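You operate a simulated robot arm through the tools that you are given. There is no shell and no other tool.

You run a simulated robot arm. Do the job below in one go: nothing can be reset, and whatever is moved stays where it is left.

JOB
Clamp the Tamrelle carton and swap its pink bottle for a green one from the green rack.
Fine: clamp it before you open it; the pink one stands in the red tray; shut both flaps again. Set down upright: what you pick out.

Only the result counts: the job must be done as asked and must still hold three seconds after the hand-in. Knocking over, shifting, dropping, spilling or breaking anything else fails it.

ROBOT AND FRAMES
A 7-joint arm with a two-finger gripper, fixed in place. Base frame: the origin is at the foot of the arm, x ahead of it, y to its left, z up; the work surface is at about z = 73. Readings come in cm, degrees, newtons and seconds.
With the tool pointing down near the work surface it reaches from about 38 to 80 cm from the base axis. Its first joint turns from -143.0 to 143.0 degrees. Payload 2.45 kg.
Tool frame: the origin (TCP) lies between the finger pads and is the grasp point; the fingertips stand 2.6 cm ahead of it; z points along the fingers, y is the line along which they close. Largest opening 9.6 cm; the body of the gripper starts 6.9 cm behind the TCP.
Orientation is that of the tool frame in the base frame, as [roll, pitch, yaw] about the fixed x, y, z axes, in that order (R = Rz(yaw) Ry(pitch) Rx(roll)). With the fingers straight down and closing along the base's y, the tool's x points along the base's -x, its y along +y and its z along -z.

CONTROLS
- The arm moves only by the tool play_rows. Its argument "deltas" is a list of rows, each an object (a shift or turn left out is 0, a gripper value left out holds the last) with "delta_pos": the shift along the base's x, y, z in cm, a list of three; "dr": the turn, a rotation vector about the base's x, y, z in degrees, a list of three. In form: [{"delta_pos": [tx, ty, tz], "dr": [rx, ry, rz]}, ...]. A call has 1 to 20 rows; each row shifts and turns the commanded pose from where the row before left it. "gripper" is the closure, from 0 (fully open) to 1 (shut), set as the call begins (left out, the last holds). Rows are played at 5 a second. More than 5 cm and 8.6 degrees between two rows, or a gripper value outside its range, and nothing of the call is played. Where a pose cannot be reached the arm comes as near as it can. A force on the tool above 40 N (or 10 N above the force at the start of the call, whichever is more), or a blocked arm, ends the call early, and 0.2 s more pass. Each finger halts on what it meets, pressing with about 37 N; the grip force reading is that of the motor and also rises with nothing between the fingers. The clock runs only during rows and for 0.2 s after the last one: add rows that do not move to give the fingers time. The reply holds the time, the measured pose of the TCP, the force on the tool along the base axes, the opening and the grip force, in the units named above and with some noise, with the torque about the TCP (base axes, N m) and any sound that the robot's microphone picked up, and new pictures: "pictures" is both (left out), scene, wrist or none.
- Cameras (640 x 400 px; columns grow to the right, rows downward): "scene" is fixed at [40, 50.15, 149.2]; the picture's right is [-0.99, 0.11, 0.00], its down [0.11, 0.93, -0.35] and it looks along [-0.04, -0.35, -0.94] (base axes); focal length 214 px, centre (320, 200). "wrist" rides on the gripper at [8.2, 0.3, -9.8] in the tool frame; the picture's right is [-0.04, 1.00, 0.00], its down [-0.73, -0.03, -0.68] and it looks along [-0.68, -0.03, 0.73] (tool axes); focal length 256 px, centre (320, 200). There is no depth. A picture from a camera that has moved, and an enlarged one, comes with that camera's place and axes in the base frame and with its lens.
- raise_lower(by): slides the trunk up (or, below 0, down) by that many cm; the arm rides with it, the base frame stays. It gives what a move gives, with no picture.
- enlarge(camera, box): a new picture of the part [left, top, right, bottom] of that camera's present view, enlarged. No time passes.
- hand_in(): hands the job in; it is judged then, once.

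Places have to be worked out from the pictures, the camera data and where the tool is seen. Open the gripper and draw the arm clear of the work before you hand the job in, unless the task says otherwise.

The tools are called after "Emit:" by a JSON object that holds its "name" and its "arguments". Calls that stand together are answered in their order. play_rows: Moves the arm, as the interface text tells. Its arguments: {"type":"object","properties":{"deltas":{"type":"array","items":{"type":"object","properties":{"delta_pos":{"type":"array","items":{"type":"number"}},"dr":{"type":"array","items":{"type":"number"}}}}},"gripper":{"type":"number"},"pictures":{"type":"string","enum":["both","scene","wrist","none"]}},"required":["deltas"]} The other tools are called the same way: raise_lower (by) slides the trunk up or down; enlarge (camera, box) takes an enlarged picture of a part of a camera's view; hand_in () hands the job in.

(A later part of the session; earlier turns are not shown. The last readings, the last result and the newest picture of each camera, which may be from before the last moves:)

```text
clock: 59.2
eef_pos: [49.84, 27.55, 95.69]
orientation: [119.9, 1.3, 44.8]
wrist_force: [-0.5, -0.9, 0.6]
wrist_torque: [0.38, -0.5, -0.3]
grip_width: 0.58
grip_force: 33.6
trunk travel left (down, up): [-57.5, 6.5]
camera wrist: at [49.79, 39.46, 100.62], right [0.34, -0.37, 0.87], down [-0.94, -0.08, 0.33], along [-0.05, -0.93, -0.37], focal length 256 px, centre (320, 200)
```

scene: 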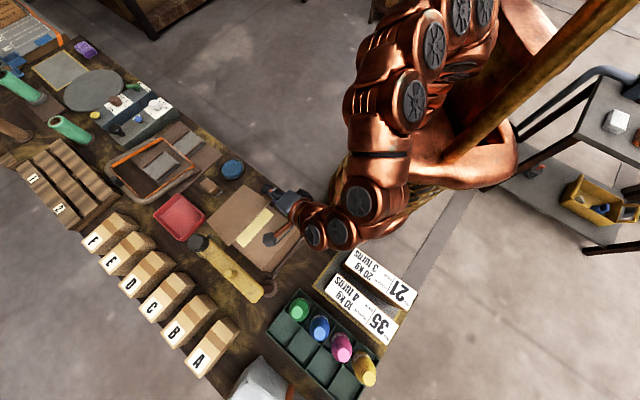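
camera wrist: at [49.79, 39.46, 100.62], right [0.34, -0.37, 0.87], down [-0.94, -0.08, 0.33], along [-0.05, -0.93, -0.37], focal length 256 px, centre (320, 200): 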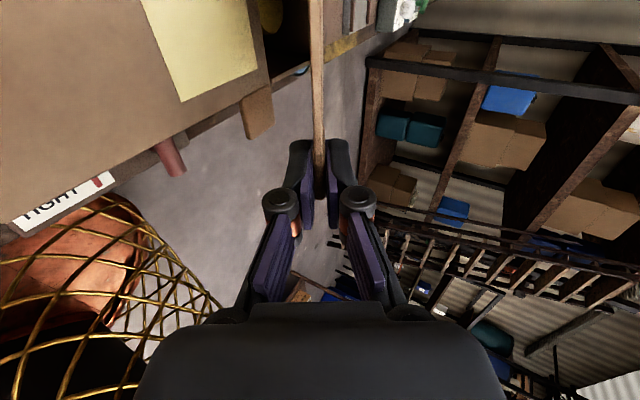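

Pinched firmly (0.58 cm). Swinging the flap about its hinge, four steps.

Emit:
{"name": "play_rows", "arguments": {"deltas": [{"delta_pos": [0.771, -0.771, 1.637], "dr": [5.3, 5.3, 0]}, {"delta_pos": [0.918, -0.918, 1.48], "dr": [5.3, 5.3, 0]}, {"delta_pos": [1.046, -1.046, 1.298], "dr": [5.3, 5.3, 0]}, {"delta_pos": [1.157, -1.157, 1.094], "dr": [5.3, 5.3, 0]}, {}], "pictures": "both"}}

```text
clock: 60.4
eef_pos: [53.76, 23.61, 101.32]
orientation: [150.0, 1.3, 45.5]
wrist_force: [-2.6, -2.2, 2.3]
wrist_torque: [0.11, -0.38, -0.55]
grip_width: 0.59
grip_force: 34.3
trunk travel left (down, up): [-57.5, 6.5]
camera wrist: at [56.25, 33.03, 109.7], right [0.6, -0.63, 0.5], down [-0.77, -0.26, 0.59], along [-0.24, -0.74, -0.63], focal length 256 px, centre (320, 200)
```

scene: 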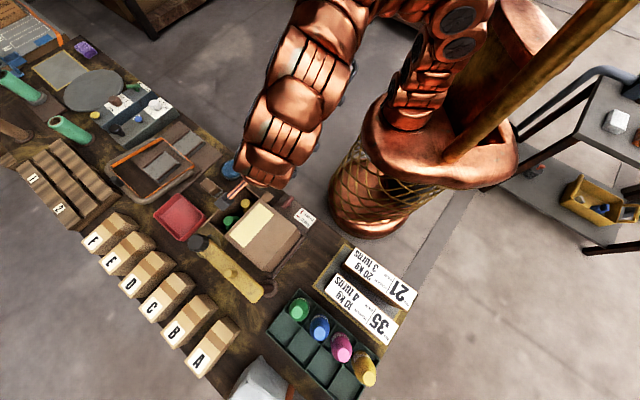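
wrist: 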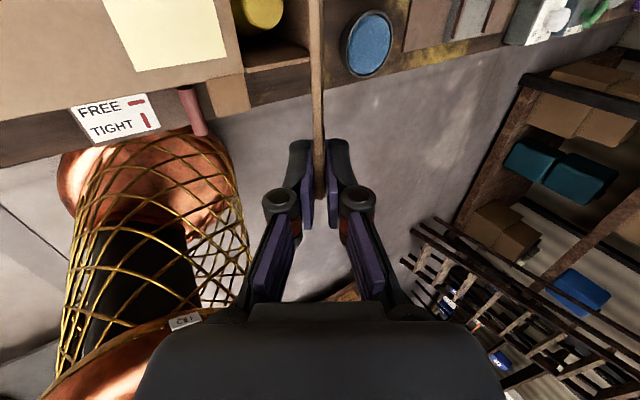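

Flap at 60°, and bottle caps inside the carton are appearing. Continuing to vertical.

Emit:
{"name": "play_rows", "arguments": {"deltas": [{"delta_pos": [1.249, -1.249, 0.871], "dr": [5.3, 5.3, 0]}, {"delta_pos": [1.318, -1.318, 0.632], "dr": [5.3, 5.3, 0]}, {"delta_pos": [1.365, -1.365, 0.384], "dr": [5.3, 5.3, 0]}, {"delta_pos": [1.389, -1.389, 0.129], "dr": [5.3, 5.3, 0]}, {}], "pictures": "both"}}

```text
clock: 61.6
eef_pos: [59.24, 18.49, 103.41]
orientation: [179.7, 0.6, 45.9]
wrist_force: [-3.4, -5.1, 10.3]
wrist_torque: [0.23, -0.58, -0.6]
grip_width: 0.62
grip_force: 33.7
trunk travel left (down, up): [-57.5, 6.5]
camera wrist: at [65.1, 24.26, 113.06], right [0.69, -0.72, 0.0], down [-0.53, -0.5, 0.69], along [-0.49, -0.48, -0.73], focal length 256 px, centre (320, 200)
```

scene: 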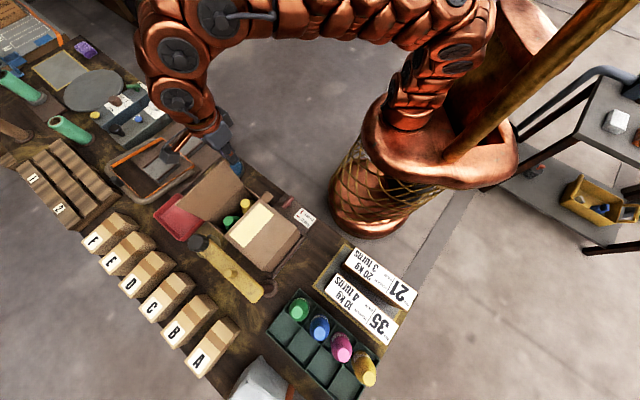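
wrist: 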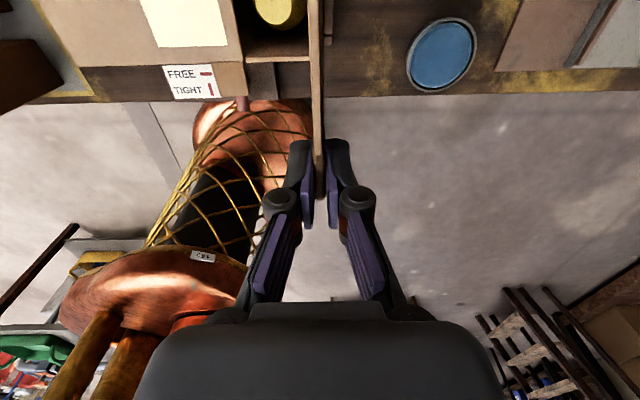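

The flap is vertical with the tool upright. I'll carry it further past vertical in small steps while still pinching.

Emit:
{"name": "play_rows", "arguments": {"deltas": [{"delta_pos": [1.389, -1.389, 0.05], "dr": [5.3, 5.3, 0]}, {"delta_pos": [1.365, -1.365, -0.3], "dr": [5.3, 5.3, 0]}, {}], "pictures": "both"}}

```text
clock: 62.4
eef_pos: [61.77, 15.7, 102.98]
orientation: [-165.1, 0.7, 46.3]
wrist_force: [1.9, 1.0, -4.1]
wrist_torque: [-0.67, 0.11, -0.49]
grip_width: 0.6
grip_force: 34.6
trunk travel left (down, up): [-57.5, 6.5]
camera wrist: at [69.59, 19.83, 112.2], right [0.67, -0.7, -0.26], down [-0.4, -0.63, 0.67], along [-0.63, -0.35, -0.7], focal length 256 px, centre (320, 200)
```

scene: 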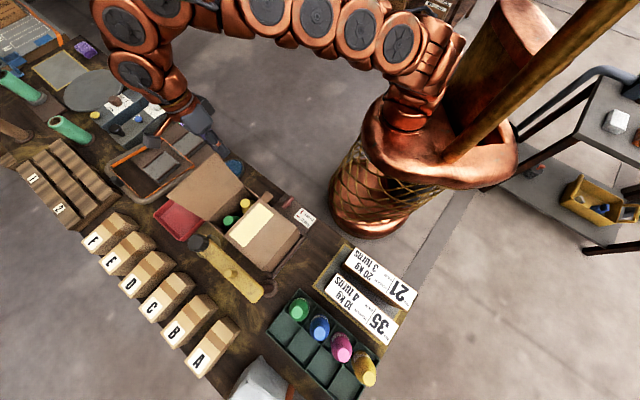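
wrist: 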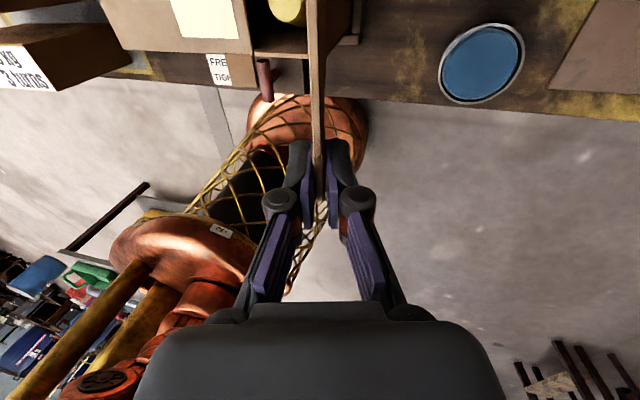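

Flap is just past vertical (about 105°). Leaning further may run out of reach while pinching, so I'll open the fingers to a 3 cm cage and ease the flap down outward, making the tool upright again.

Emit:
{"name": "play_rows", "arguments": {"deltas": [{}, {}, {"delta_pos": [0.22, -0.22, -0.36], "dr": [-5.3, -5.3, 0]}, {"delta_pos": [1.24, -1.24, -0.86], "dr": [-5.3, -5.3, 0]}, {}], "gripper": 0.69, "pictures": "both"}}

```text
clock: 63.6
eef_pos: [63.33, 14.18, 101.79]
orientation: [179.8, 0.8, 46.1]
wrist_force: [0.4, 1.2, -0.2]
wrist_torque: [-0.01, -0.01, 0.0]
grip_width: 2.98
grip_force: 0.4
trunk travel left (down, up): [-57.5, 6.5]
camera wrist: at [69.3, 20.05, 111.44], right [0.69, -0.72, 0.0], down [-0.53, -0.5, 0.69], along [-0.49, -0.48, -0.72], focal length 256 px, centre (320, 200)
```

scene: 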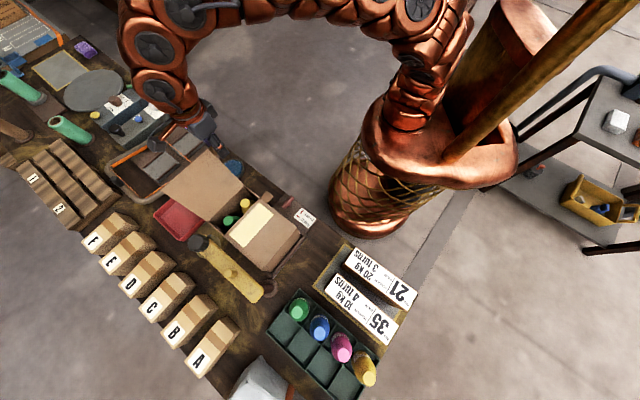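
wrist: 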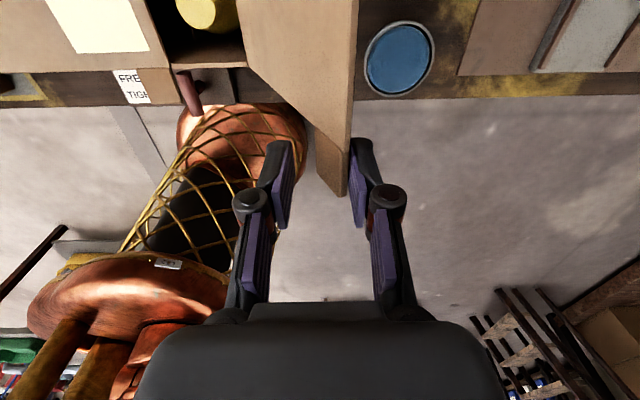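

The flap follows, resting on the outer finger. Easing it further down and out.

Emit:
{"name": "play_rows", "arguments": {"deltas": [{"delta_pos": [1.14, -1.14, -1.08]}, {"delta_pos": [1.03, -1.03, -1.28]}, {}], "pictures": "both"}}

```text
clock: 64.4
eef_pos: [65.62, 12.21, 99.58]
orientation: [179.7, 0.8, 46.1]
wrist_force: [-3.3, 5.4, 1.6]
wrist_torque: [0.08, 0.05, -0.11]
grip_width: 3.36
grip_force: 3.1
trunk travel left (down, up): [-57.5, 6.5]
camera wrist: at [71.5, 18.06, 109.07], right [0.69, -0.72, 0.0], down [-0.52, -0.5, 0.69], along [-0.49, -0.48, -0.73], focal length 256 px, centre (320, 200)
```

scene: 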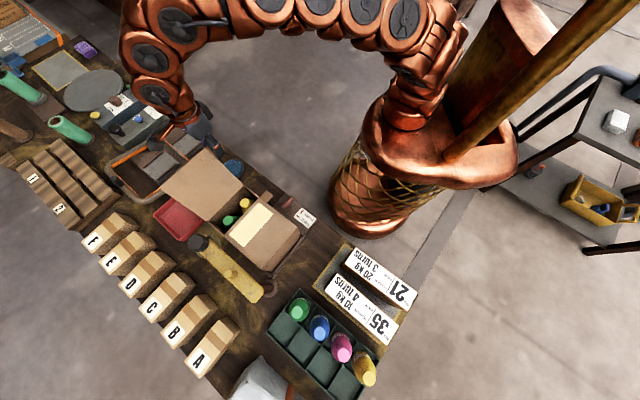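
wrist: 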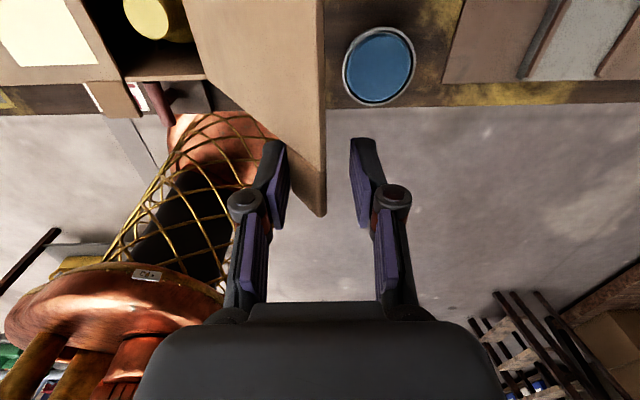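

The flap has reached its hinge stop at about 120° and stays there. I'll back out upward, move to the robot side and re-orient (yaw 135°) to get a finger under the second flap's tab from the front.

Emit:
{"name": "play_rows", "arguments": {"deltas": [{"delta_pos": [-0.3, 0.3, 0.3]}, {"delta_pos": [0, 0, 3.5]}, {"delta_pos": [0, 0, 3.5]}, {"delta_pos": [-3.06, 1.62, 0.2]}, {"delta_pos": [-3.06, 1.62, 0.2]}, {"delta_pos": [-3.06, 1.62, 0.2]}, {"delta_pos": [-3.06, 1.62, 0]}, {"delta_pos": [-3.06, 1.62, 0]}, {"dr": [0, 0, 7.45]}, {"dr": [0, 0, 7.45]}, {"dr": [0, 0, 7.45]}, {"dr": [0, 0, 7.45]}, {"dr": [0, 0, 7.45]}, {"dr": [0, 0, 7.45]}, {"dr": [0, 0, 7.45]}, {"dr": [0, 0, 7.45]}, {"dr": [0, 0, 7.45]}, {"dr": [0, 0, 7.45]}], "pictures": "both"}}

Emit:
{"name": "enlarge", "arguments": {"camera": "scene", "box": [150, 140, 320, 290]}}

```text
clock: 68.2
eef_pos: [49.89, 20.57, 107.18]
orientation: [179.8, 0.8, 120.6]
wrist_force: [0.7, -0.3, 0.8]
wrist_torque: [0.0, 0.0, 0.0]
grip_width: 2.97
grip_force: 0.1
trunk travel left (down, up): [-57.5, 6.5]
camera wrist: at [45.97, 27.89, 116.84], right [0.88, 0.48, 0.0], down [0.34, -0.64, 0.69], along [0.33, -0.6, -0.72], focal length 256 px, centre (320, 200)
```

scene: 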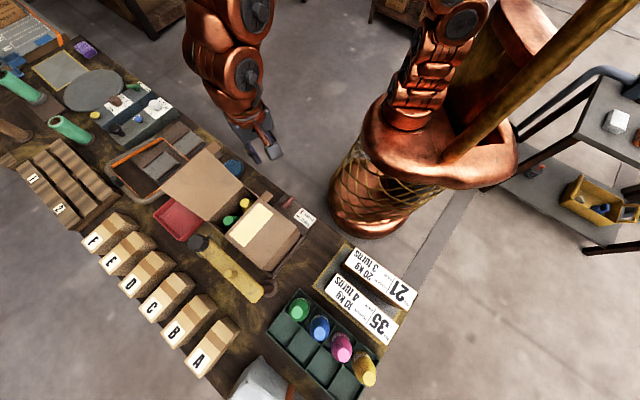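
wrist: 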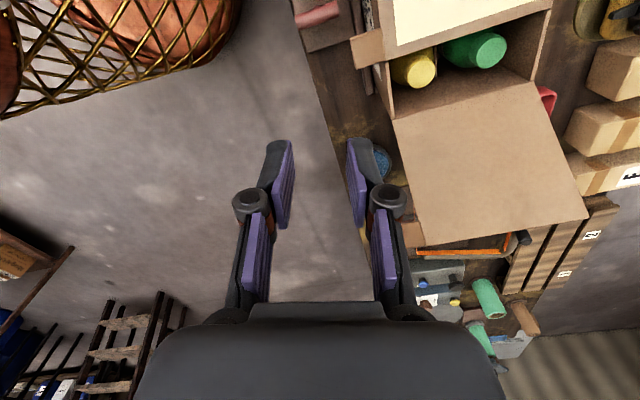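

```text
2.67 times, centred on (235, 215) of scene
camera zoom: at [40.0, 50.15, 149.2], right [-0.99, 0.11, 0.0], down [0.11, 0.93, -0.35], along [-0.04, -0.35, -0.94], focal length 572 px, centre (547, 160)
```

zoom: 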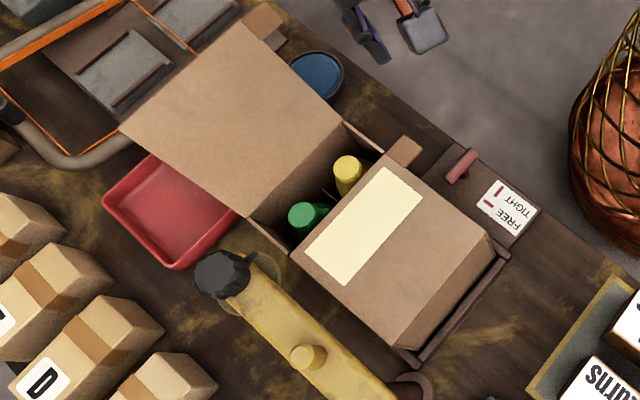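

Flap 2 stands open at about 116°, and yellow and green caps are visible. The free edge of flap 1 is at u ≈ 21.8 with its tab at u 19.1–21.8. I'll finish the yaw and tilt the tool 45° towards the robot with the fingers 7 cm open, above the tab.

Emit:
{"name": "play_rows", "arguments": {"deltas": [{"delta_pos": [1.0, 0.9, -0.5], "dr": [0, 0, 7.2]}, {"delta_pos": [1.0, 0.9, -0.5], "dr": [0, 0, 7.2]}, {"delta_pos": [1.0, 1.0, -0.5], "dr": [5.3, -5.3, 0]}, {"dr": [5.3, -5.3, 0]}, {"dr": [5.3, -5.3, 0]}, {"dr": [5.3, -5.3, 0]}, {"dr": [5.3, -5.3, 0]}, {"dr": [5.3, -5.3, 0]}, {}], "gripper": 0.27, "pictures": "both"}}

```text
clock: 70.2
eef_pos: [52.93, 23.25, 105.9]
orientation: [134.9, 0.6, 134.5]
wrist_force: [-0.9, -0.3, -0.6]
wrist_torque: [-0.01, -0.01, -0.02]
grip_width: 7.0
grip_force: 0.1
trunk travel left (down, up): [-57.5, 6.5]
camera wrist: at [42.33, 24.52, 112.83], right [0.53, 0.47, 0.71], down [0.15, -0.87, 0.46], along [0.84, -0.14, -0.53], focal length 256 px, centre (320, 200)
```

scene: 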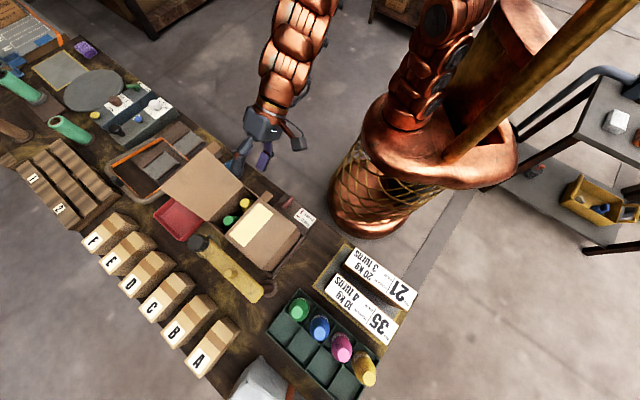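
wrist: 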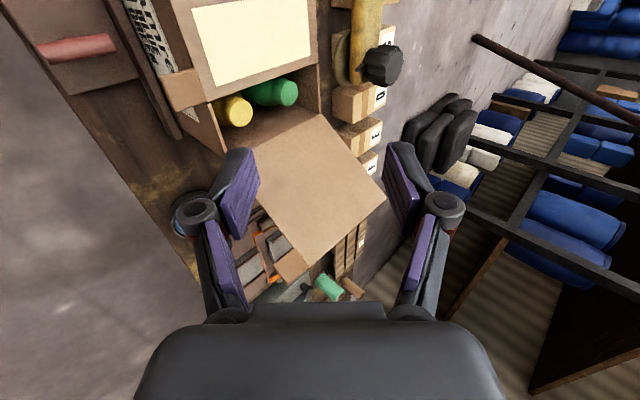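

45° works; I'll add one more step of tilt and descend in front of the tab, stopping short to check.

Emit:
{"name": "play_rows", "arguments": {"deltas": [{"delta_pos": [-0.3, -0.3, -2.0], "dr": [5.3, -5.3, 0]}, {"delta_pos": [-0.3, -0.3, -3.5]}, {"delta_pos": [-0.3, -0.3, -3.5]}, {"delta_pos": [-0.3, -0.3, -3.5]}, {}], "pictures": "both"}}

Emit:
{"name": "enlarge", "arguments": {"camera": "wrist", "box": [180, 50, 440, 280]}}

```text
clock: 71.4
eef_pos: [52.94, 22.51, 98.64]
orientation: [127.0, 0.7, 133.8]
wrist_force: [-0.7, -0.3, -0.1]
wrist_torque: [0.01, -0.01, 0.03]
grip_width: 6.98
grip_force: 0.0
out of reach, approached as far as the arm can: row 3, 4
trunk travel left (down, up): [-57.5, 6.5]
camera wrist: at [41.72, 23.19, 104.6], right [0.45, 0.4, 0.8], down [0.1, -0.91, 0.4], along [0.89, -0.1, -0.45], focal length 256 px, centre (320, 200)
```

scene: 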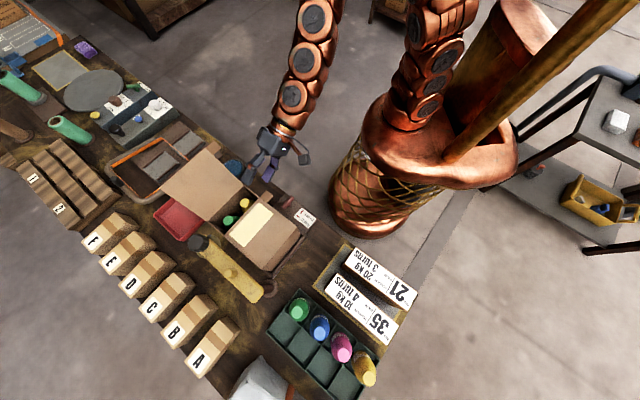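
wrist: 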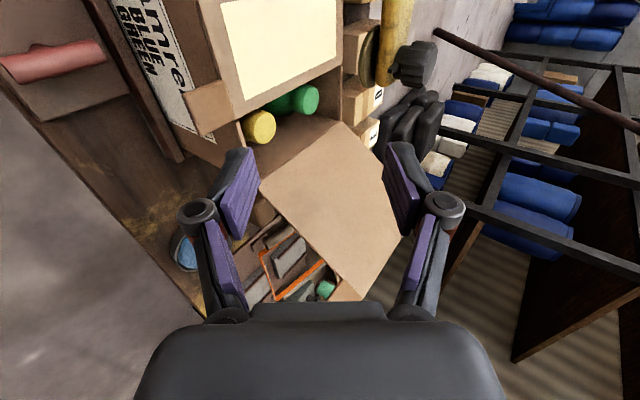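

```text
1.74 times, centred on (310, 165) of wrist
camera zoom: at [41.72, 23.19, 104.6], right [0.45, 0.4, 0.8], down [0.1, -0.91, 0.4], along [0.89, -0.1, -0.45], focal length 445 px, centre (337, 261)
```

zoom: 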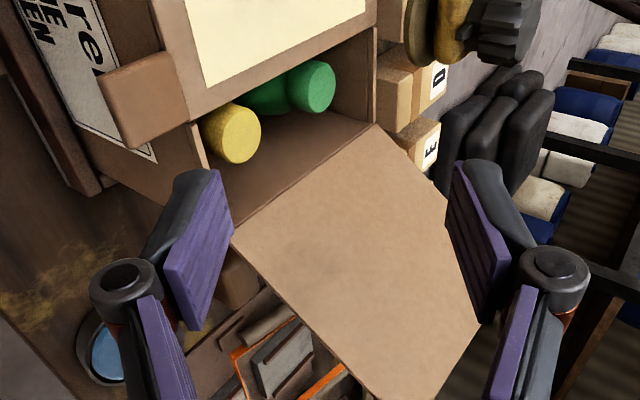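

At this tilt the arm cannot fold lower, because the shoulder is too high. I'll raise the tool, then lower the trunk 15 cm so the same arm shape works nearer the tab.

Emit:
{"name": "play_rows", "arguments": {"deltas": [{"delta_pos": [0.4, 0.4, 4.0]}, {"delta_pos": [0.2, 0.4, 4.0]}, {"delta_pos": [0, 0.3, 4.0]}, {"delta_pos": [0, 0, 3.0]}, {}], "pictures": "none"}}

Emit:
{"name": "raise_lower", "arguments": {"by": -15}}

```text
clock: 72.6
eef_pos: [53.42, 23.61, 113.71]
orientation: [127.5, 0.4, 134.4]
wrist_force: [0.2, -0.3, -0.4]
wrist_torque: [0.0, -0.01, -0.01]
grip_width: 7.0
grip_force: 0.1
trunk travel left (down, up): [-57.5, 6.5]
```

```text
clock: 74.3
eef_pos: [53.52, 23.51, 98.71]
orientation: [127.4, 0.5, 134.4]
wrist_force: [0.6, -0.3, 0.0]
wrist_torque: [-0.03, 0.0, -0.03]
grip_width: 7.02
grip_force: 0.0
trunk travel left (down, up): [-42.5, 21.5]
```

Now the same arm shape sits 15 cm lower. Descending in front of the tab again.

Emit:
{"name": "play_rows", "arguments": {"deltas": [{"delta_pos": [-0.63, -0.5, -2.9]}, {"delta_pos": [-0.63, -0.5, -2.9]}, {"delta_pos": [-0.63, -0.5, -2.85]}, {}], "pictures": "both"}}

Emit:
{"name": "enlarge", "arguments": {"camera": "wrist", "box": [140, 30, 440, 280]}}

Emit:
{"name": "enlarge", "arguments": {"camera": "scene", "box": [230, 150, 330, 240]}}

```text
clock: 75.3
eef_pos: [51.62, 22.04, 89.98]
orientation: [127.3, 0.5, 134.4]
wrist_force: [-0.3, 0.2, 0.0]
wrist_torque: [0.02, -0.02, 0.04]
grip_width: 7.02
grip_force: 0.1
trunk travel left (down, up): [-42.5, 21.5]
camera wrist: at [40.43, 22.81, 95.98], right [0.46, 0.4, 0.79], down [0.11, -0.91, 0.4], along [0.88, -0.09, -0.46], focal length 256 px, centre (320, 200)
```

scene: 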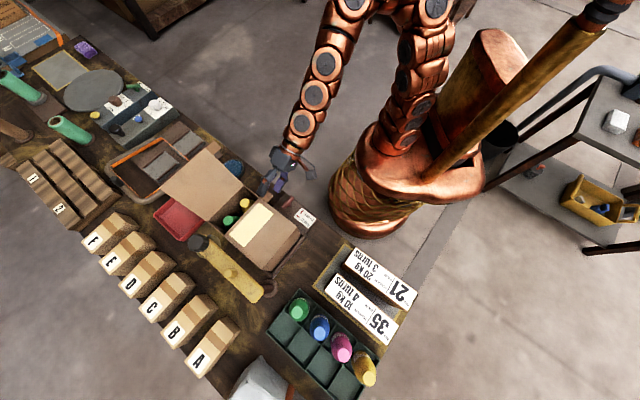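
wrist: 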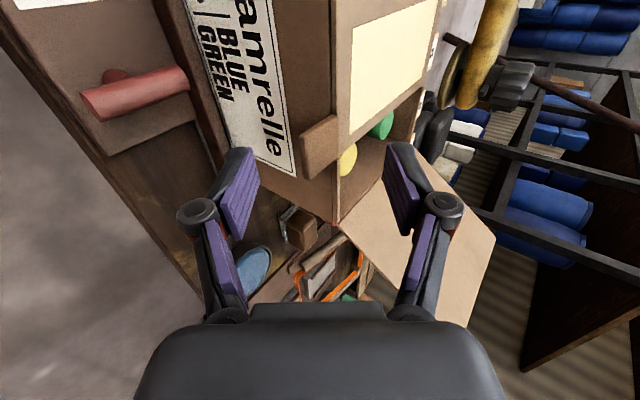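

```text
1.60 times, centred on (290, 155) of wrist
camera zoom: at [40.43, 22.81, 95.98], right [0.46, 0.4, 0.79], down [0.11, -0.91, 0.4], along [0.88, -0.09, -0.46], focal length 410 px, centre (368, 272)
```

zoom: 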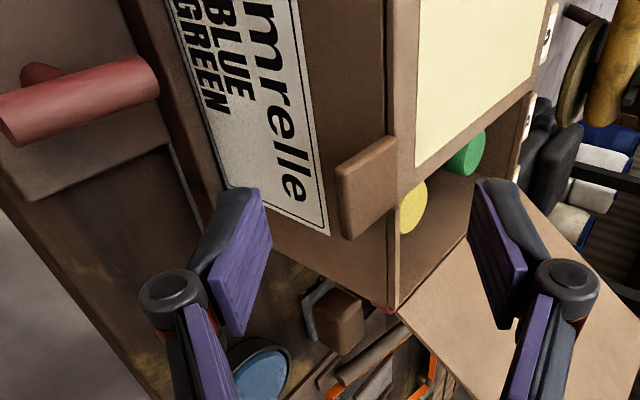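

```text
4.44 times, centred on (280, 195) of scene
camera zoom: at [40.0, 50.15, 149.2], right [-0.99, 0.11, 0.0], down [0.11, 0.93, -0.35], along [-0.04, -0.35, -0.94], focal length 953 px, centre (498, 222)
```

zoom: 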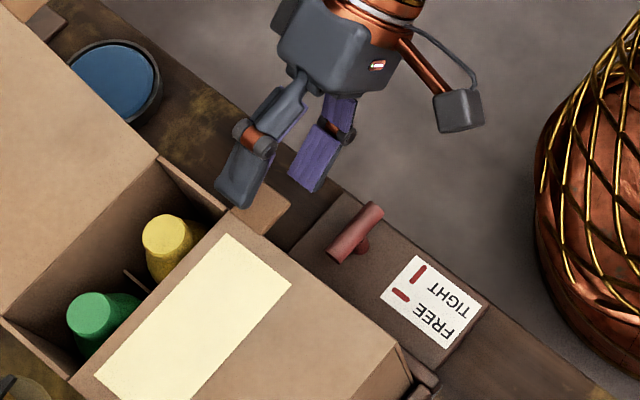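

The tab sits between the finger planes. Moving 3 cm towards the carton so the lower finger goes beneath it.

Emit:
{"name": "play_rows", "arguments": {"deltas": [{"delta_pos": [1.06, 1.06, 0]}, {"delta_pos": [1.06, 1.06, 0]}, {}], "pictures": "both"}}

Emit:
{"name": "enlarge", "arguments": {"camera": "wrist", "box": [140, 30, 440, 280]}}

Emit:
{"name": "enlarge", "arguments": {"camera": "scene", "box": [230, 150, 330, 240]}}

```text
clock: 76.1
eef_pos: [53.9, 24.07, 90.2]
orientation: [127.4, 0.6, 134.4]
wrist_force: [0.4, -1.4, 0.2]
wrist_torque: [0.0, -0.03, -0.02]
grip_width: 7.03
grip_force: 0.1
trunk travel left (down, up): [-42.5, 21.5]
camera wrist: at [42.62, 24.79, 96.12], right [0.46, 0.4, 0.79], down [0.11, -0.91, 0.4], along [0.88, -0.09, -0.46], focal length 256 px, centre (320, 200)
```

scene: 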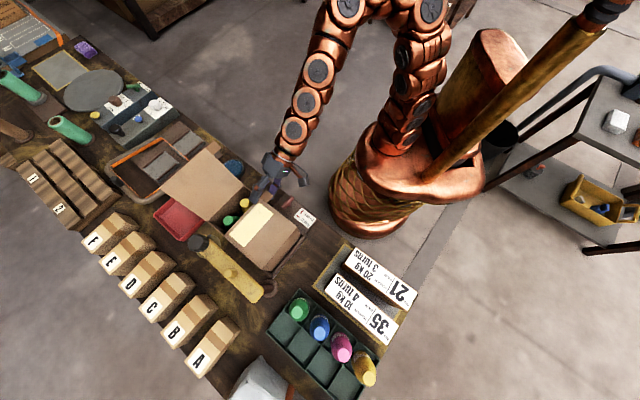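
wrist: 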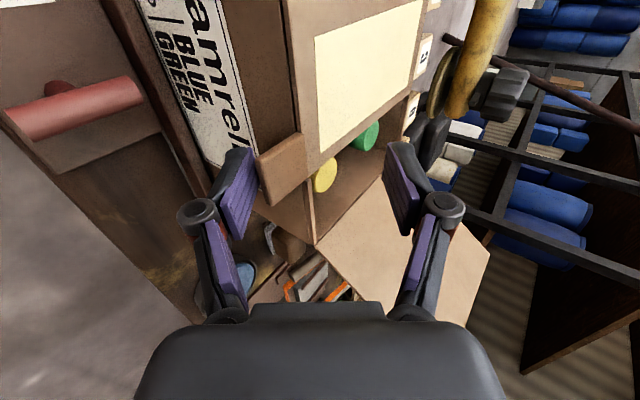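

```text
1.60 times, centred on (290, 155) of wrist
camera zoom: at [42.62, 24.79, 96.12], right [0.46, 0.4, 0.79], down [0.11, -0.91, 0.4], along [0.88, -0.09, -0.46], focal length 410 px, centre (368, 272)
```

zoom: 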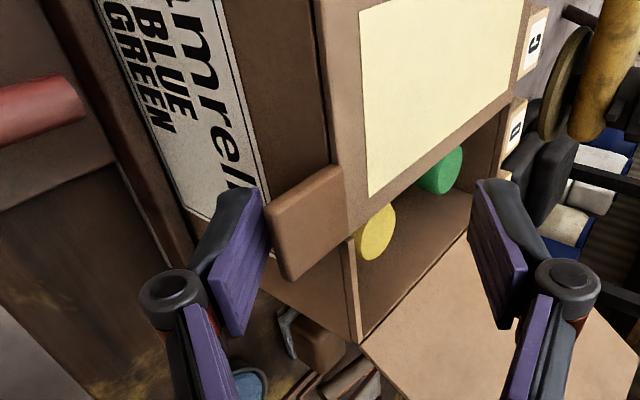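

```text
4.44 times, centred on (280, 195) of scene
camera zoom: at [40.0, 50.15, 149.2], right [-0.99, 0.11, 0.0], down [0.11, 0.93, -0.35], along [-0.04, -0.35, -0.94], focal length 953 px, centre (498, 222)
```

zoom: 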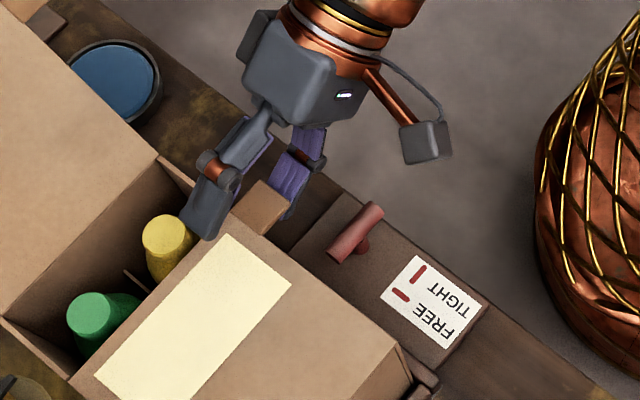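

The lower finger is under tab 1. Lifting along flap 1's arc (hinge near u = 6.3), first two steps.

Emit:
{"name": "play_rows", "arguments": {"deltas": [{"delta_pos": [-0.05, 0.05, 1.1]}, {"delta_pos": [-0.1, 0.1, 1.2]}, {"delta_pos": [-0.42, 0.42, 2.24]}, {}], "pictures": "both"}}

Emit:
{"name": "enlarge", "arguments": {"camera": "wrist", "box": [140, 30, 440, 280]}}

Emit:
{"name": "enlarge", "arguments": {"camera": "scene", "box": [230, 150, 330, 240]}}

```text
clock: 77.1
eef_pos: [53.34, 24.72, 94.73]
orientation: [127.3, 0.5, 134.3]
wrist_force: [0.7, -0.6, -0.2]
wrist_torque: [0.0, 0.0, 0.03]
grip_width: 7.01
grip_force: 0.3
trunk travel left (down, up): [-42.5, 21.5]
camera wrist: at [42.14, 25.4, 100.75], right [0.46, 0.4, 0.79], down [0.11, -0.91, 0.39], along [0.88, -0.09, -0.46], focal length 256 px, centre (320, 200)
```

scene: 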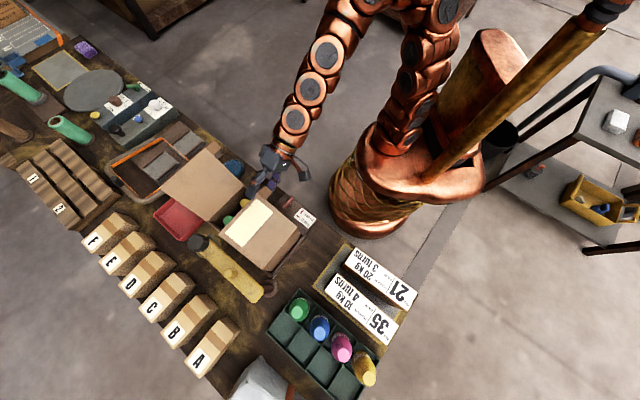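
wrist: 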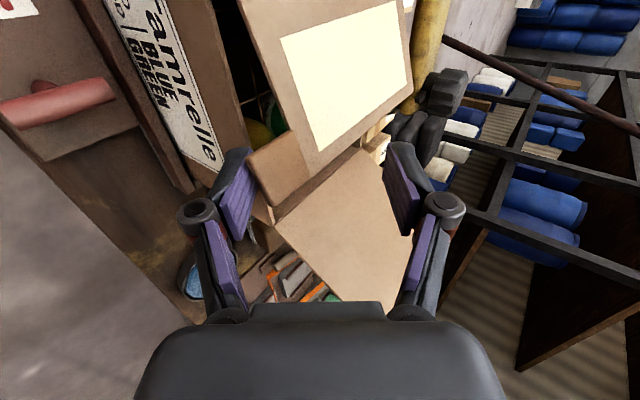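

```text
1.60 times, centred on (290, 155) of wrist
camera zoom: at [42.14, 25.4, 100.75], right [0.46, 0.4, 0.79], down [0.11, -0.91, 0.39], along [0.88, -0.09, -0.46], focal length 410 px, centre (368, 272)
```

zoom: 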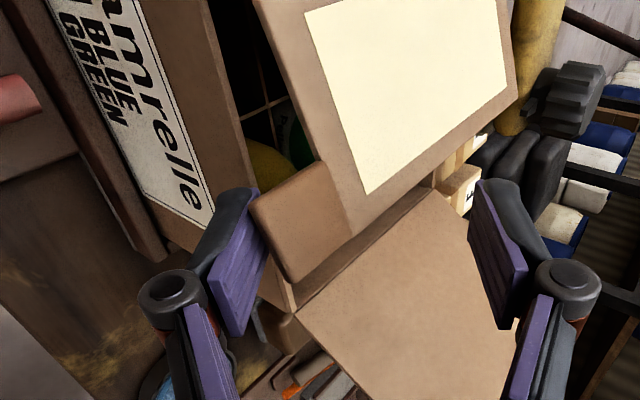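

```text
4.44 times, centred on (280, 195) of scene
camera zoom: at [40.0, 50.15, 149.2], right [-0.99, 0.11, 0.0], down [0.11, 0.93, -0.35], along [-0.04, -0.35, -0.94], focal length 953 px, centre (498, 222)
```

zoom: 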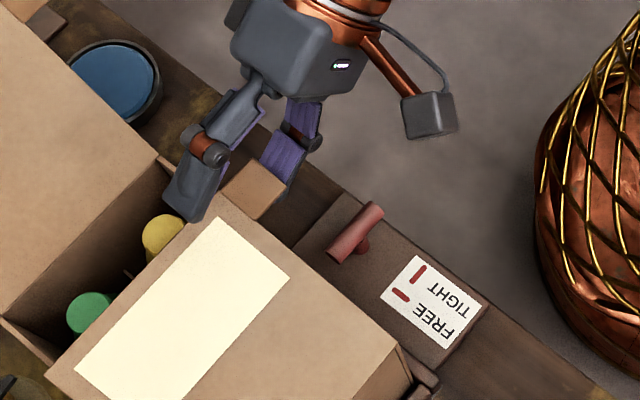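

Flap 1 is rising on the finger. Continue the arc to about 50°.

Emit:
{"name": "play_rows", "arguments": {"deltas": [{"delta_pos": [-0.69, 0.69, 2.1]}, {"delta_pos": [-0.94, 0.94, 1.9]}, {"delta_pos": [-1.16, 1.16, 1.64]}, {}], "pictures": "both"}}

Emit:
{"name": "enlarge", "arguments": {"camera": "wrist", "box": [140, 30, 440, 280]}}

Emit:
{"name": "enlarge", "arguments": {"camera": "scene", "box": [200, 140, 340, 270]}}

```text
clock: 78.1
eef_pos: [50.41, 27.38, 100.29]
orientation: [127.4, 0.5, 134.4]
wrist_force: [0.1, 0.0, -0.6]
wrist_torque: [-0.03, 0.0, -0.02]
grip_width: 7.05
grip_force: 0.1
trunk travel left (down, up): [-42.5, 21.5]
camera wrist: at [39.25, 28.09, 106.29], right [0.46, 0.4, 0.79], down [0.11, -0.91, 0.39], along [0.88, -0.09, -0.46], focal length 256 px, centre (320, 200)
```

scene: 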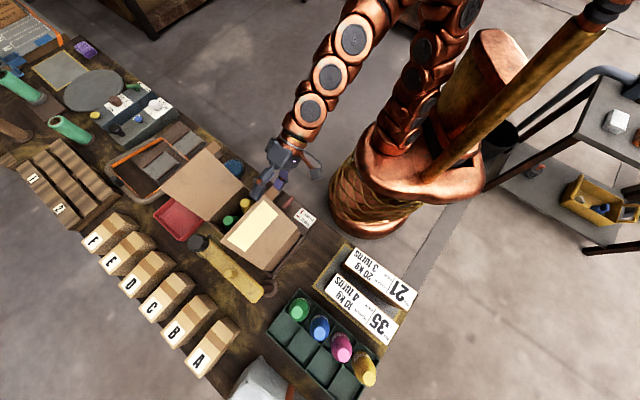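
wrist: 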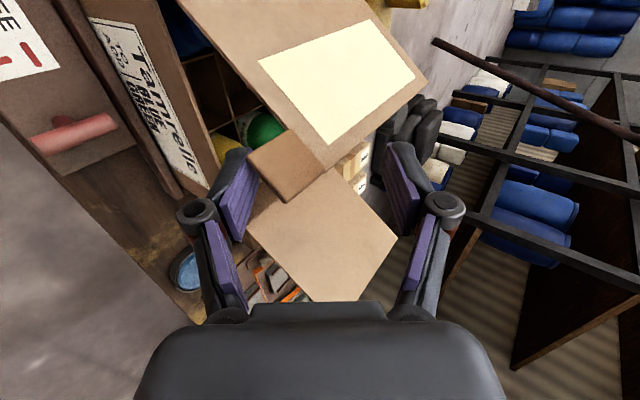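

```text
1.60 times, centred on (290, 155) of wrist
camera zoom: at [39.25, 28.09, 106.29], right [0.46, 0.4, 0.79], down [0.11, -0.91, 0.39], along [0.88, -0.09, -0.46], focal length 410 px, centre (368, 272)
```

zoom: 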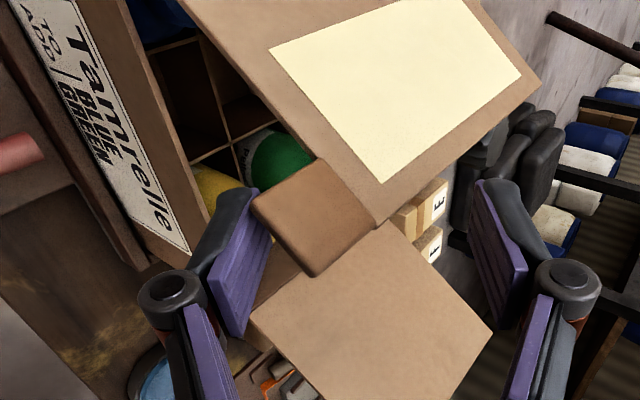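

```text
3.08 times, centred on (270, 205) of scene
camera zoom: at [40.0, 50.15, 149.2], right [-0.99, 0.11, 0.0], down [0.11, 0.93, -0.35], along [-0.04, -0.35, -0.94], focal length 660 px, centre (474, 185)
```

zoom: 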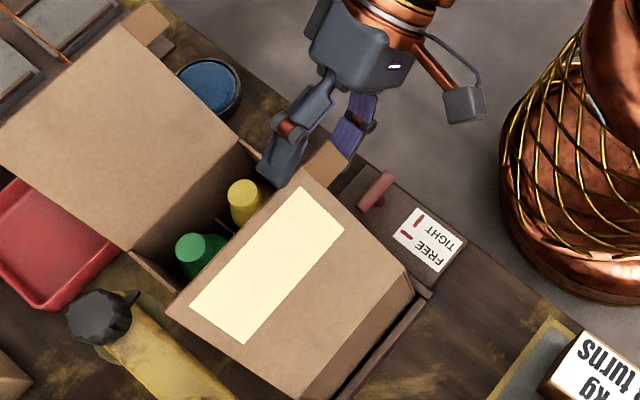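

Flap 1 is up about 40–45°, and compartments inside show. Continuing two more steps, then checking reach.

Emit:
{"name": "play_rows", "arguments": {"deltas": [{"delta_pos": [-1.34, 1.34, 1.33]}, {"delta_pos": [-1.48, 1.48, 0.98]}, {}], "pictures": "both"}}

Emit:
{"name": "enlarge", "arguments": {"camera": "wrist", "box": [140, 30, 440, 280]}}

Emit:
{"name": "enlarge", "arguments": {"camera": "scene", "box": [200, 140, 340, 270]}}

```text
clock: 78.9
eef_pos: [47.71, 30.24, 102.56]
orientation: [127.3, 0.5, 134.4]
wrist_force: [-0.5, -0.2, 0.5]
wrist_torque: [-0.01, 0.02, -0.03]
grip_width: 7.03
grip_force: 0.0
trunk travel left (down, up): [-42.5, 21.5]
camera wrist: at [36.51, 30.89, 108.54], right [0.46, 0.4, 0.79], down [0.11, -0.91, 0.39], along [0.88, -0.09, -0.46], focal length 256 px, centre (320, 200)
```

scene: 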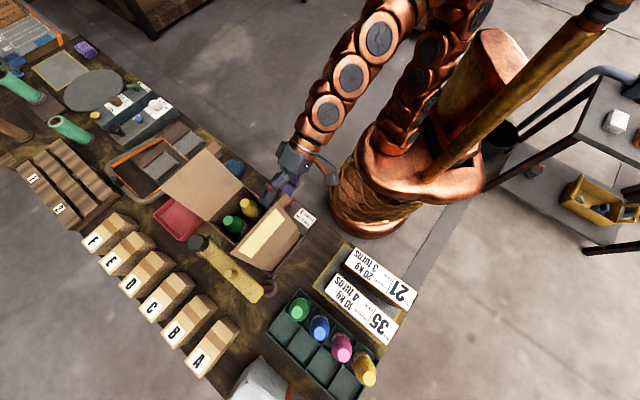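
wrist: 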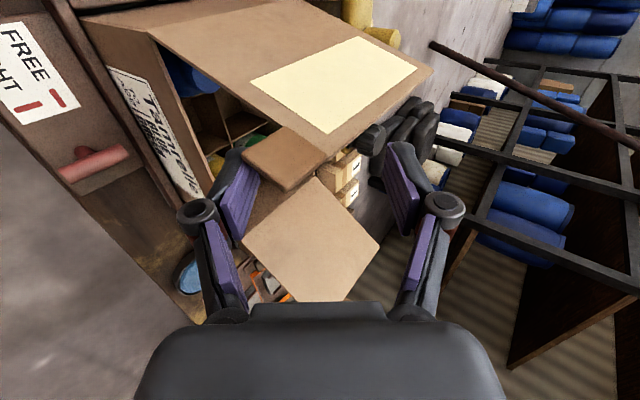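

```text
1.60 times, centred on (290, 155) of wrist
camera zoom: at [36.51, 30.89, 108.54], right [0.46, 0.4, 0.79], down [0.11, -0.91, 0.39], along [0.88, -0.09, -0.46], focal length 410 px, centre (368, 272)
```

zoom: 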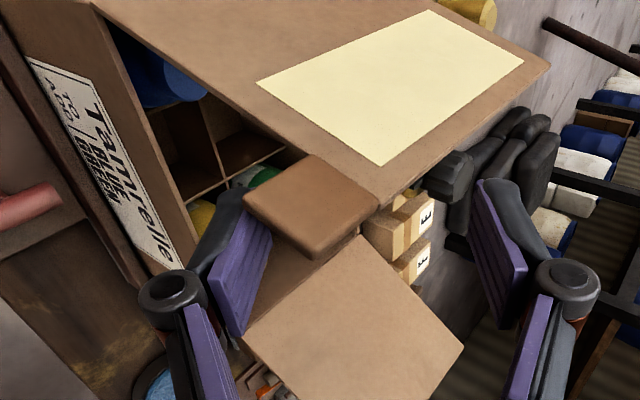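

```text
3.08 times, centred on (270, 205) of scene
camera zoom: at [40.0, 50.15, 149.2], right [-0.99, 0.11, 0.0], down [0.11, 0.93, -0.35], along [-0.04, -0.35, -0.94], focal length 660 px, centre (474, 185)
```

zoom: 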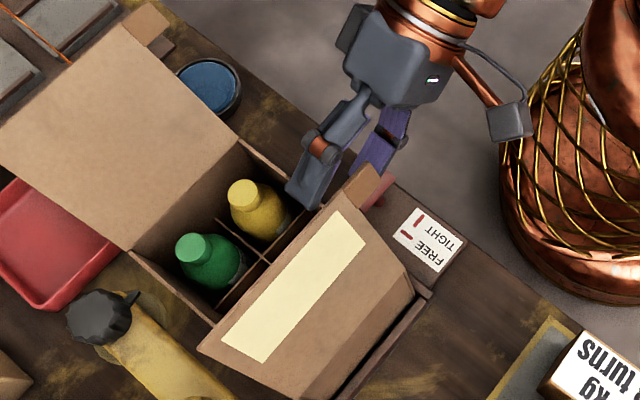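

Going well; flap 1 is near 60°. Continue pushing it towards vertical.

Emit:
{"name": "play_rows", "arguments": {"deltas": [{"delta_pos": [-1.58, 1.58, 0.6]}, {"delta_pos": [-1.63, 1.63, 0.2]}, {}], "pictures": "both"}}

Emit:
{"name": "enlarge", "arguments": {"camera": "scene", "box": [200, 140, 340, 270]}}

```text
clock: 79.7
eef_pos: [44.56, 33.51, 103.37]
orientation: [127.3, 0.5, 134.5]
wrist_force: [-0.1, -0.7, -0.1]
wrist_torque: [-0.01, -0.02, 0.0]
grip_width: 7.0
grip_force: 0.1
trunk travel left (down, up): [-42.5, 21.5]
camera wrist: at [33.28, 34.18, 109.38], right [0.46, 0.4, 0.79], down [0.11, -0.91, 0.39], along [0.88, -0.09, -0.46], focal length 256 px, centre (320, 200)
```

scene: 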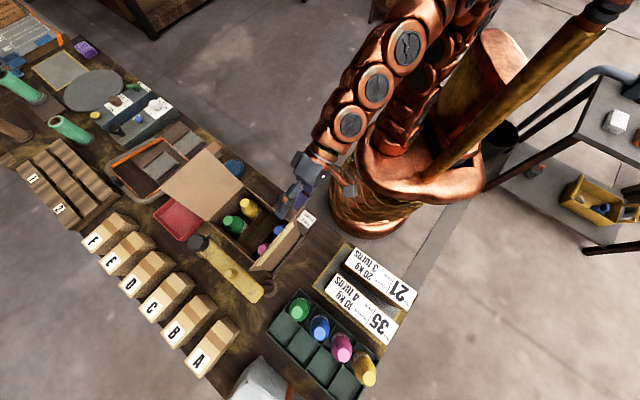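
wrist: 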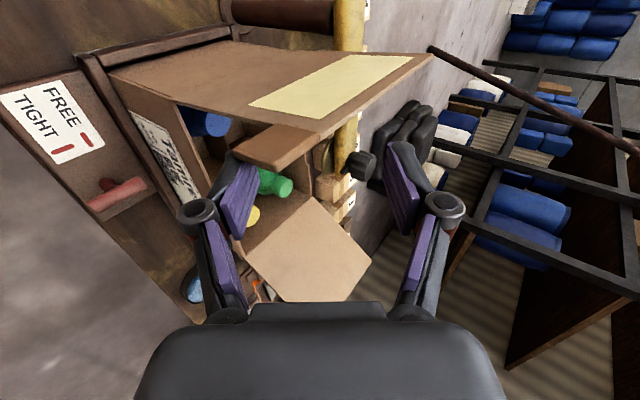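

```text
3.08 times, centred on (270, 205) of scene
camera zoom: at [40.0, 50.15, 149.2], right [-0.99, 0.11, 0.0], down [0.11, 0.93, -0.35], along [-0.04, -0.35, -0.94], focal length 660 px, centre (474, 185)
```

zoom: 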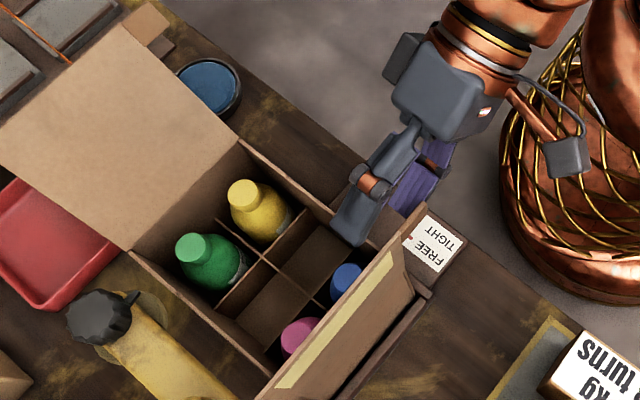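

Flap 1 is around 80°. Inside I see yellow and green at the far-left end, two empty cells in the middle, and blue and pink at the right end. Keep pushing past vertical.

Emit:
{"name": "play_rows", "arguments": {"deltas": [{"delta_pos": [-1.63, 1.63, 0.0]}, {"delta_pos": [-1.6, 1.6, -0.2]}, {}], "pictures": "both"}}

Emit:
{"name": "enlarge", "arguments": {"camera": "scene", "box": [200, 140, 340, 270]}}

```text
clock: 80.5
eef_pos: [41.18, 36.86, 103.04]
orientation: [127.4, 0.5, 134.3]
wrist_force: [0.1, 0.0, 0.4]
wrist_torque: [0.0, 0.05, 0.01]
grip_width: 6.98
grip_force: 0.0
trunk travel left (down, up): [-42.5, 21.5]
camera wrist: at [29.94, 37.55, 109.13], right [0.46, 0.4, 0.79], down [0.11, -0.91, 0.39], along [0.88, -0.09, -0.46], focal length 256 px, centre (320, 200)
```

scene: 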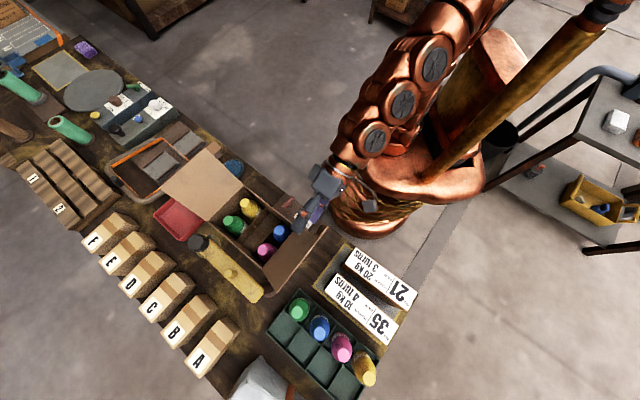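
wrist: 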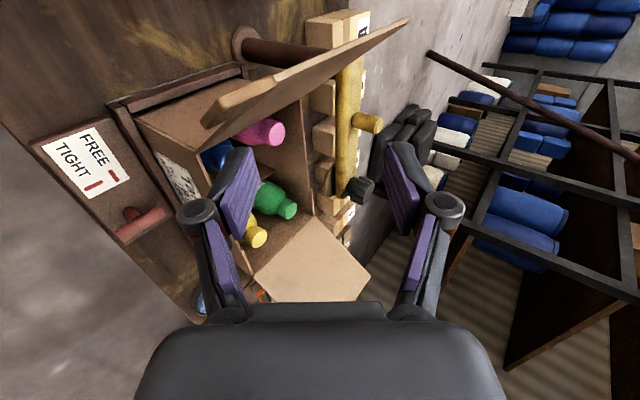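

```text
3.08 times, centred on (270, 205) of scene
camera zoom: at [40.0, 50.15, 149.2], right [-0.99, 0.11, 0.0], down [0.11, 0.93, -0.35], along [-0.04, -0.35, -0.94], focal length 660 px, centre (474, 185)
```

zoom: 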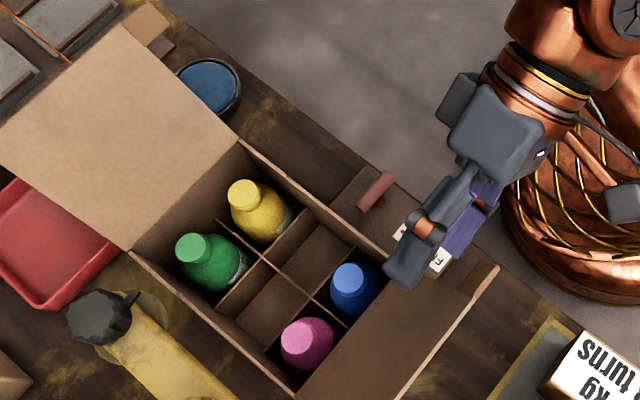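

Both flaps are open and the pink bottle is in the far-right cell. I'll lift away, stand the tool upright and get a good look inside the carton and at the tray.

Emit:
{"name": "play_rows", "arguments": {"deltas": [{"delta_pos": [0.5, -0.5, 4.0]}, {"delta_pos": [0.5, -0.5, 4.0]}, {"delta_pos": [0.5, -0.3, 2.0], "dr": [-5.3, 5.3, 0]}, {"delta_pos": [0.5, -0.3, 1.0], "dr": [-5.3, 5.3, 0]}, {"delta_pos": [0.5, -0.3, 0], "dr": [-5.3, 5.3, 0]}, {"delta_pos": [0.5, -0.3, 0], "dr": [-5.3, 5.3, 0]}, {"delta_pos": [0.5, -0.3, 0], "dr": [-5.3, 5.3, 0]}, {"delta_pos": [0.5, -0.3, 0], "dr": [-5.3, 5.3, 0]}, {"delta_pos": [0.5, -0.3, 0], "dr": [-5.3, 5.3, 0]}, {"dr": [0, 0, 7.5]}, {"dr": [0, 0, 7.5]}, {"dr": [0, 0, 7.5]}, {"dr": [0, 0, 7.5]}, {"dr": [0, 0, 7.5]}, {"dr": [0, 0, 7.5]}, {}], "gripper": 0.5, "pictures": "both"}}

```text
clock: 83.9
eef_pos: [44.85, 33.62, 108.35]
orientation: [176.0, 0.8, 180.0]
wrist_force: [0.1, -0.2, 0.5]
wrist_torque: [-0.01, -0.02, -0.03]
grip_width: 4.79
grip_force: 0.0
out of reach, approached as far as the arm can: row 8, 9
trunk travel left (down, up): [-42.5, 21.5]
camera wrist: at [36.57, 33.34, 117.91], right [0.04, 1.0, 0.07], down [0.72, -0.08, 0.69], along [0.69, 0.02, -0.72], focal length 256 px, centre (320, 200)
```

scene: 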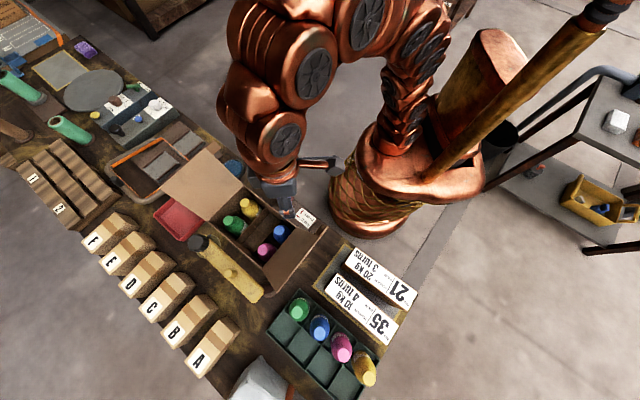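
wrist: 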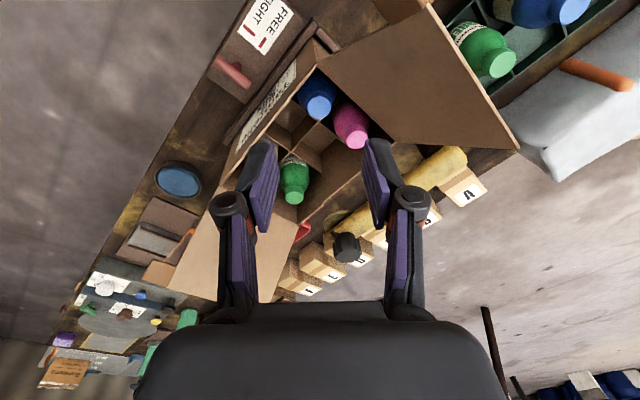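

Good view into the carton. I'll enlarge to locate the pink bottle and the tray accurately.

Emit:
{"name": "enlarge", "arguments": {"camera": "wrist", "box": [240, 40, 420, 240]}}

Emit:
{"name": "enlarge", "arguments": {"camera": "scene", "box": [210, 185, 310, 285]}}

Emit:
{"name": "enlarge", "arguments": {"camera": "scene", "box": [140, 160, 260, 270]}}

Emit:
{"name": "enlarge", "arguments": {"camera": "scene", "box": [250, 270, 390, 400]}}

```text
2.00 times, centred on (330, 140) of wrist
camera zoom: at [36.57, 33.34, 117.91], right [0.04, 1.0, 0.07], down [0.72, -0.08, 0.69], along [0.69, 0.02, -0.72], focal length 512 px, centre (300, 320)
```

zoom: 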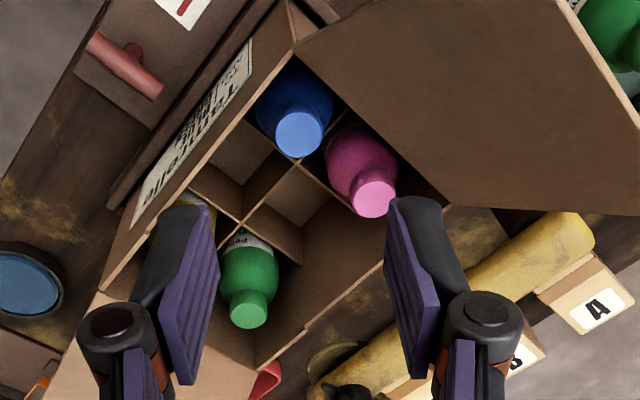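

```text
4.00 times, centred on (260, 235) of scene
camera zoom: at [40.0, 50.15, 149.2], right [-0.99, 0.11, 0.0], down [0.11, 0.93, -0.35], along [-0.04, -0.35, -0.94], focal length 858 px, centre (560, 60)
```

zoom: 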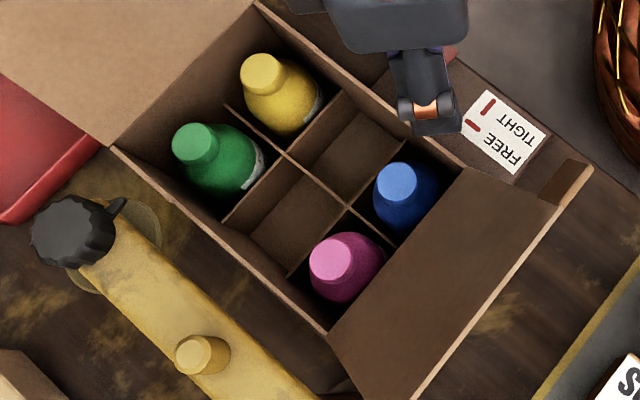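

```text
3.64 times, centred on (200, 215) of scene
camera zoom: at [40.0, 50.15, 149.2], right [-0.99, 0.11, 0.0], down [0.11, 0.93, -0.35], along [-0.04, -0.35, -0.94], focal length 780 px, centre (756, 146)
```

zoom: 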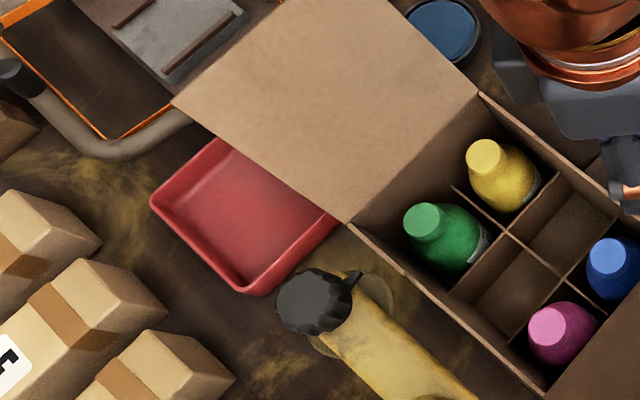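

```text
3.08 times, centred on (320, 335) of scene
camera zoom: at [40.0, 50.15, 149.2], right [-0.99, 0.11, 0.0], down [0.11, 0.93, -0.35], along [-0.04, -0.35, -0.94], focal length 660 px, centre (320, -215)
```

zoom: 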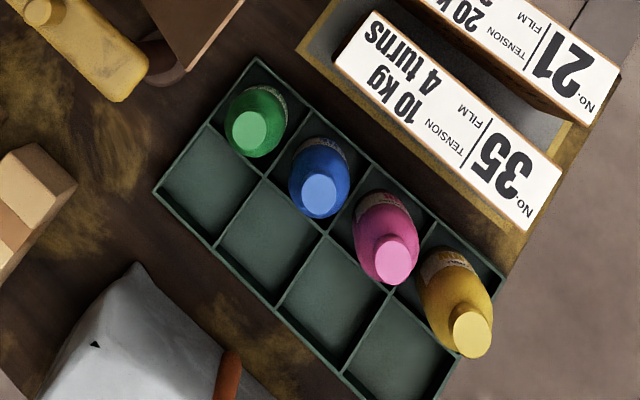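

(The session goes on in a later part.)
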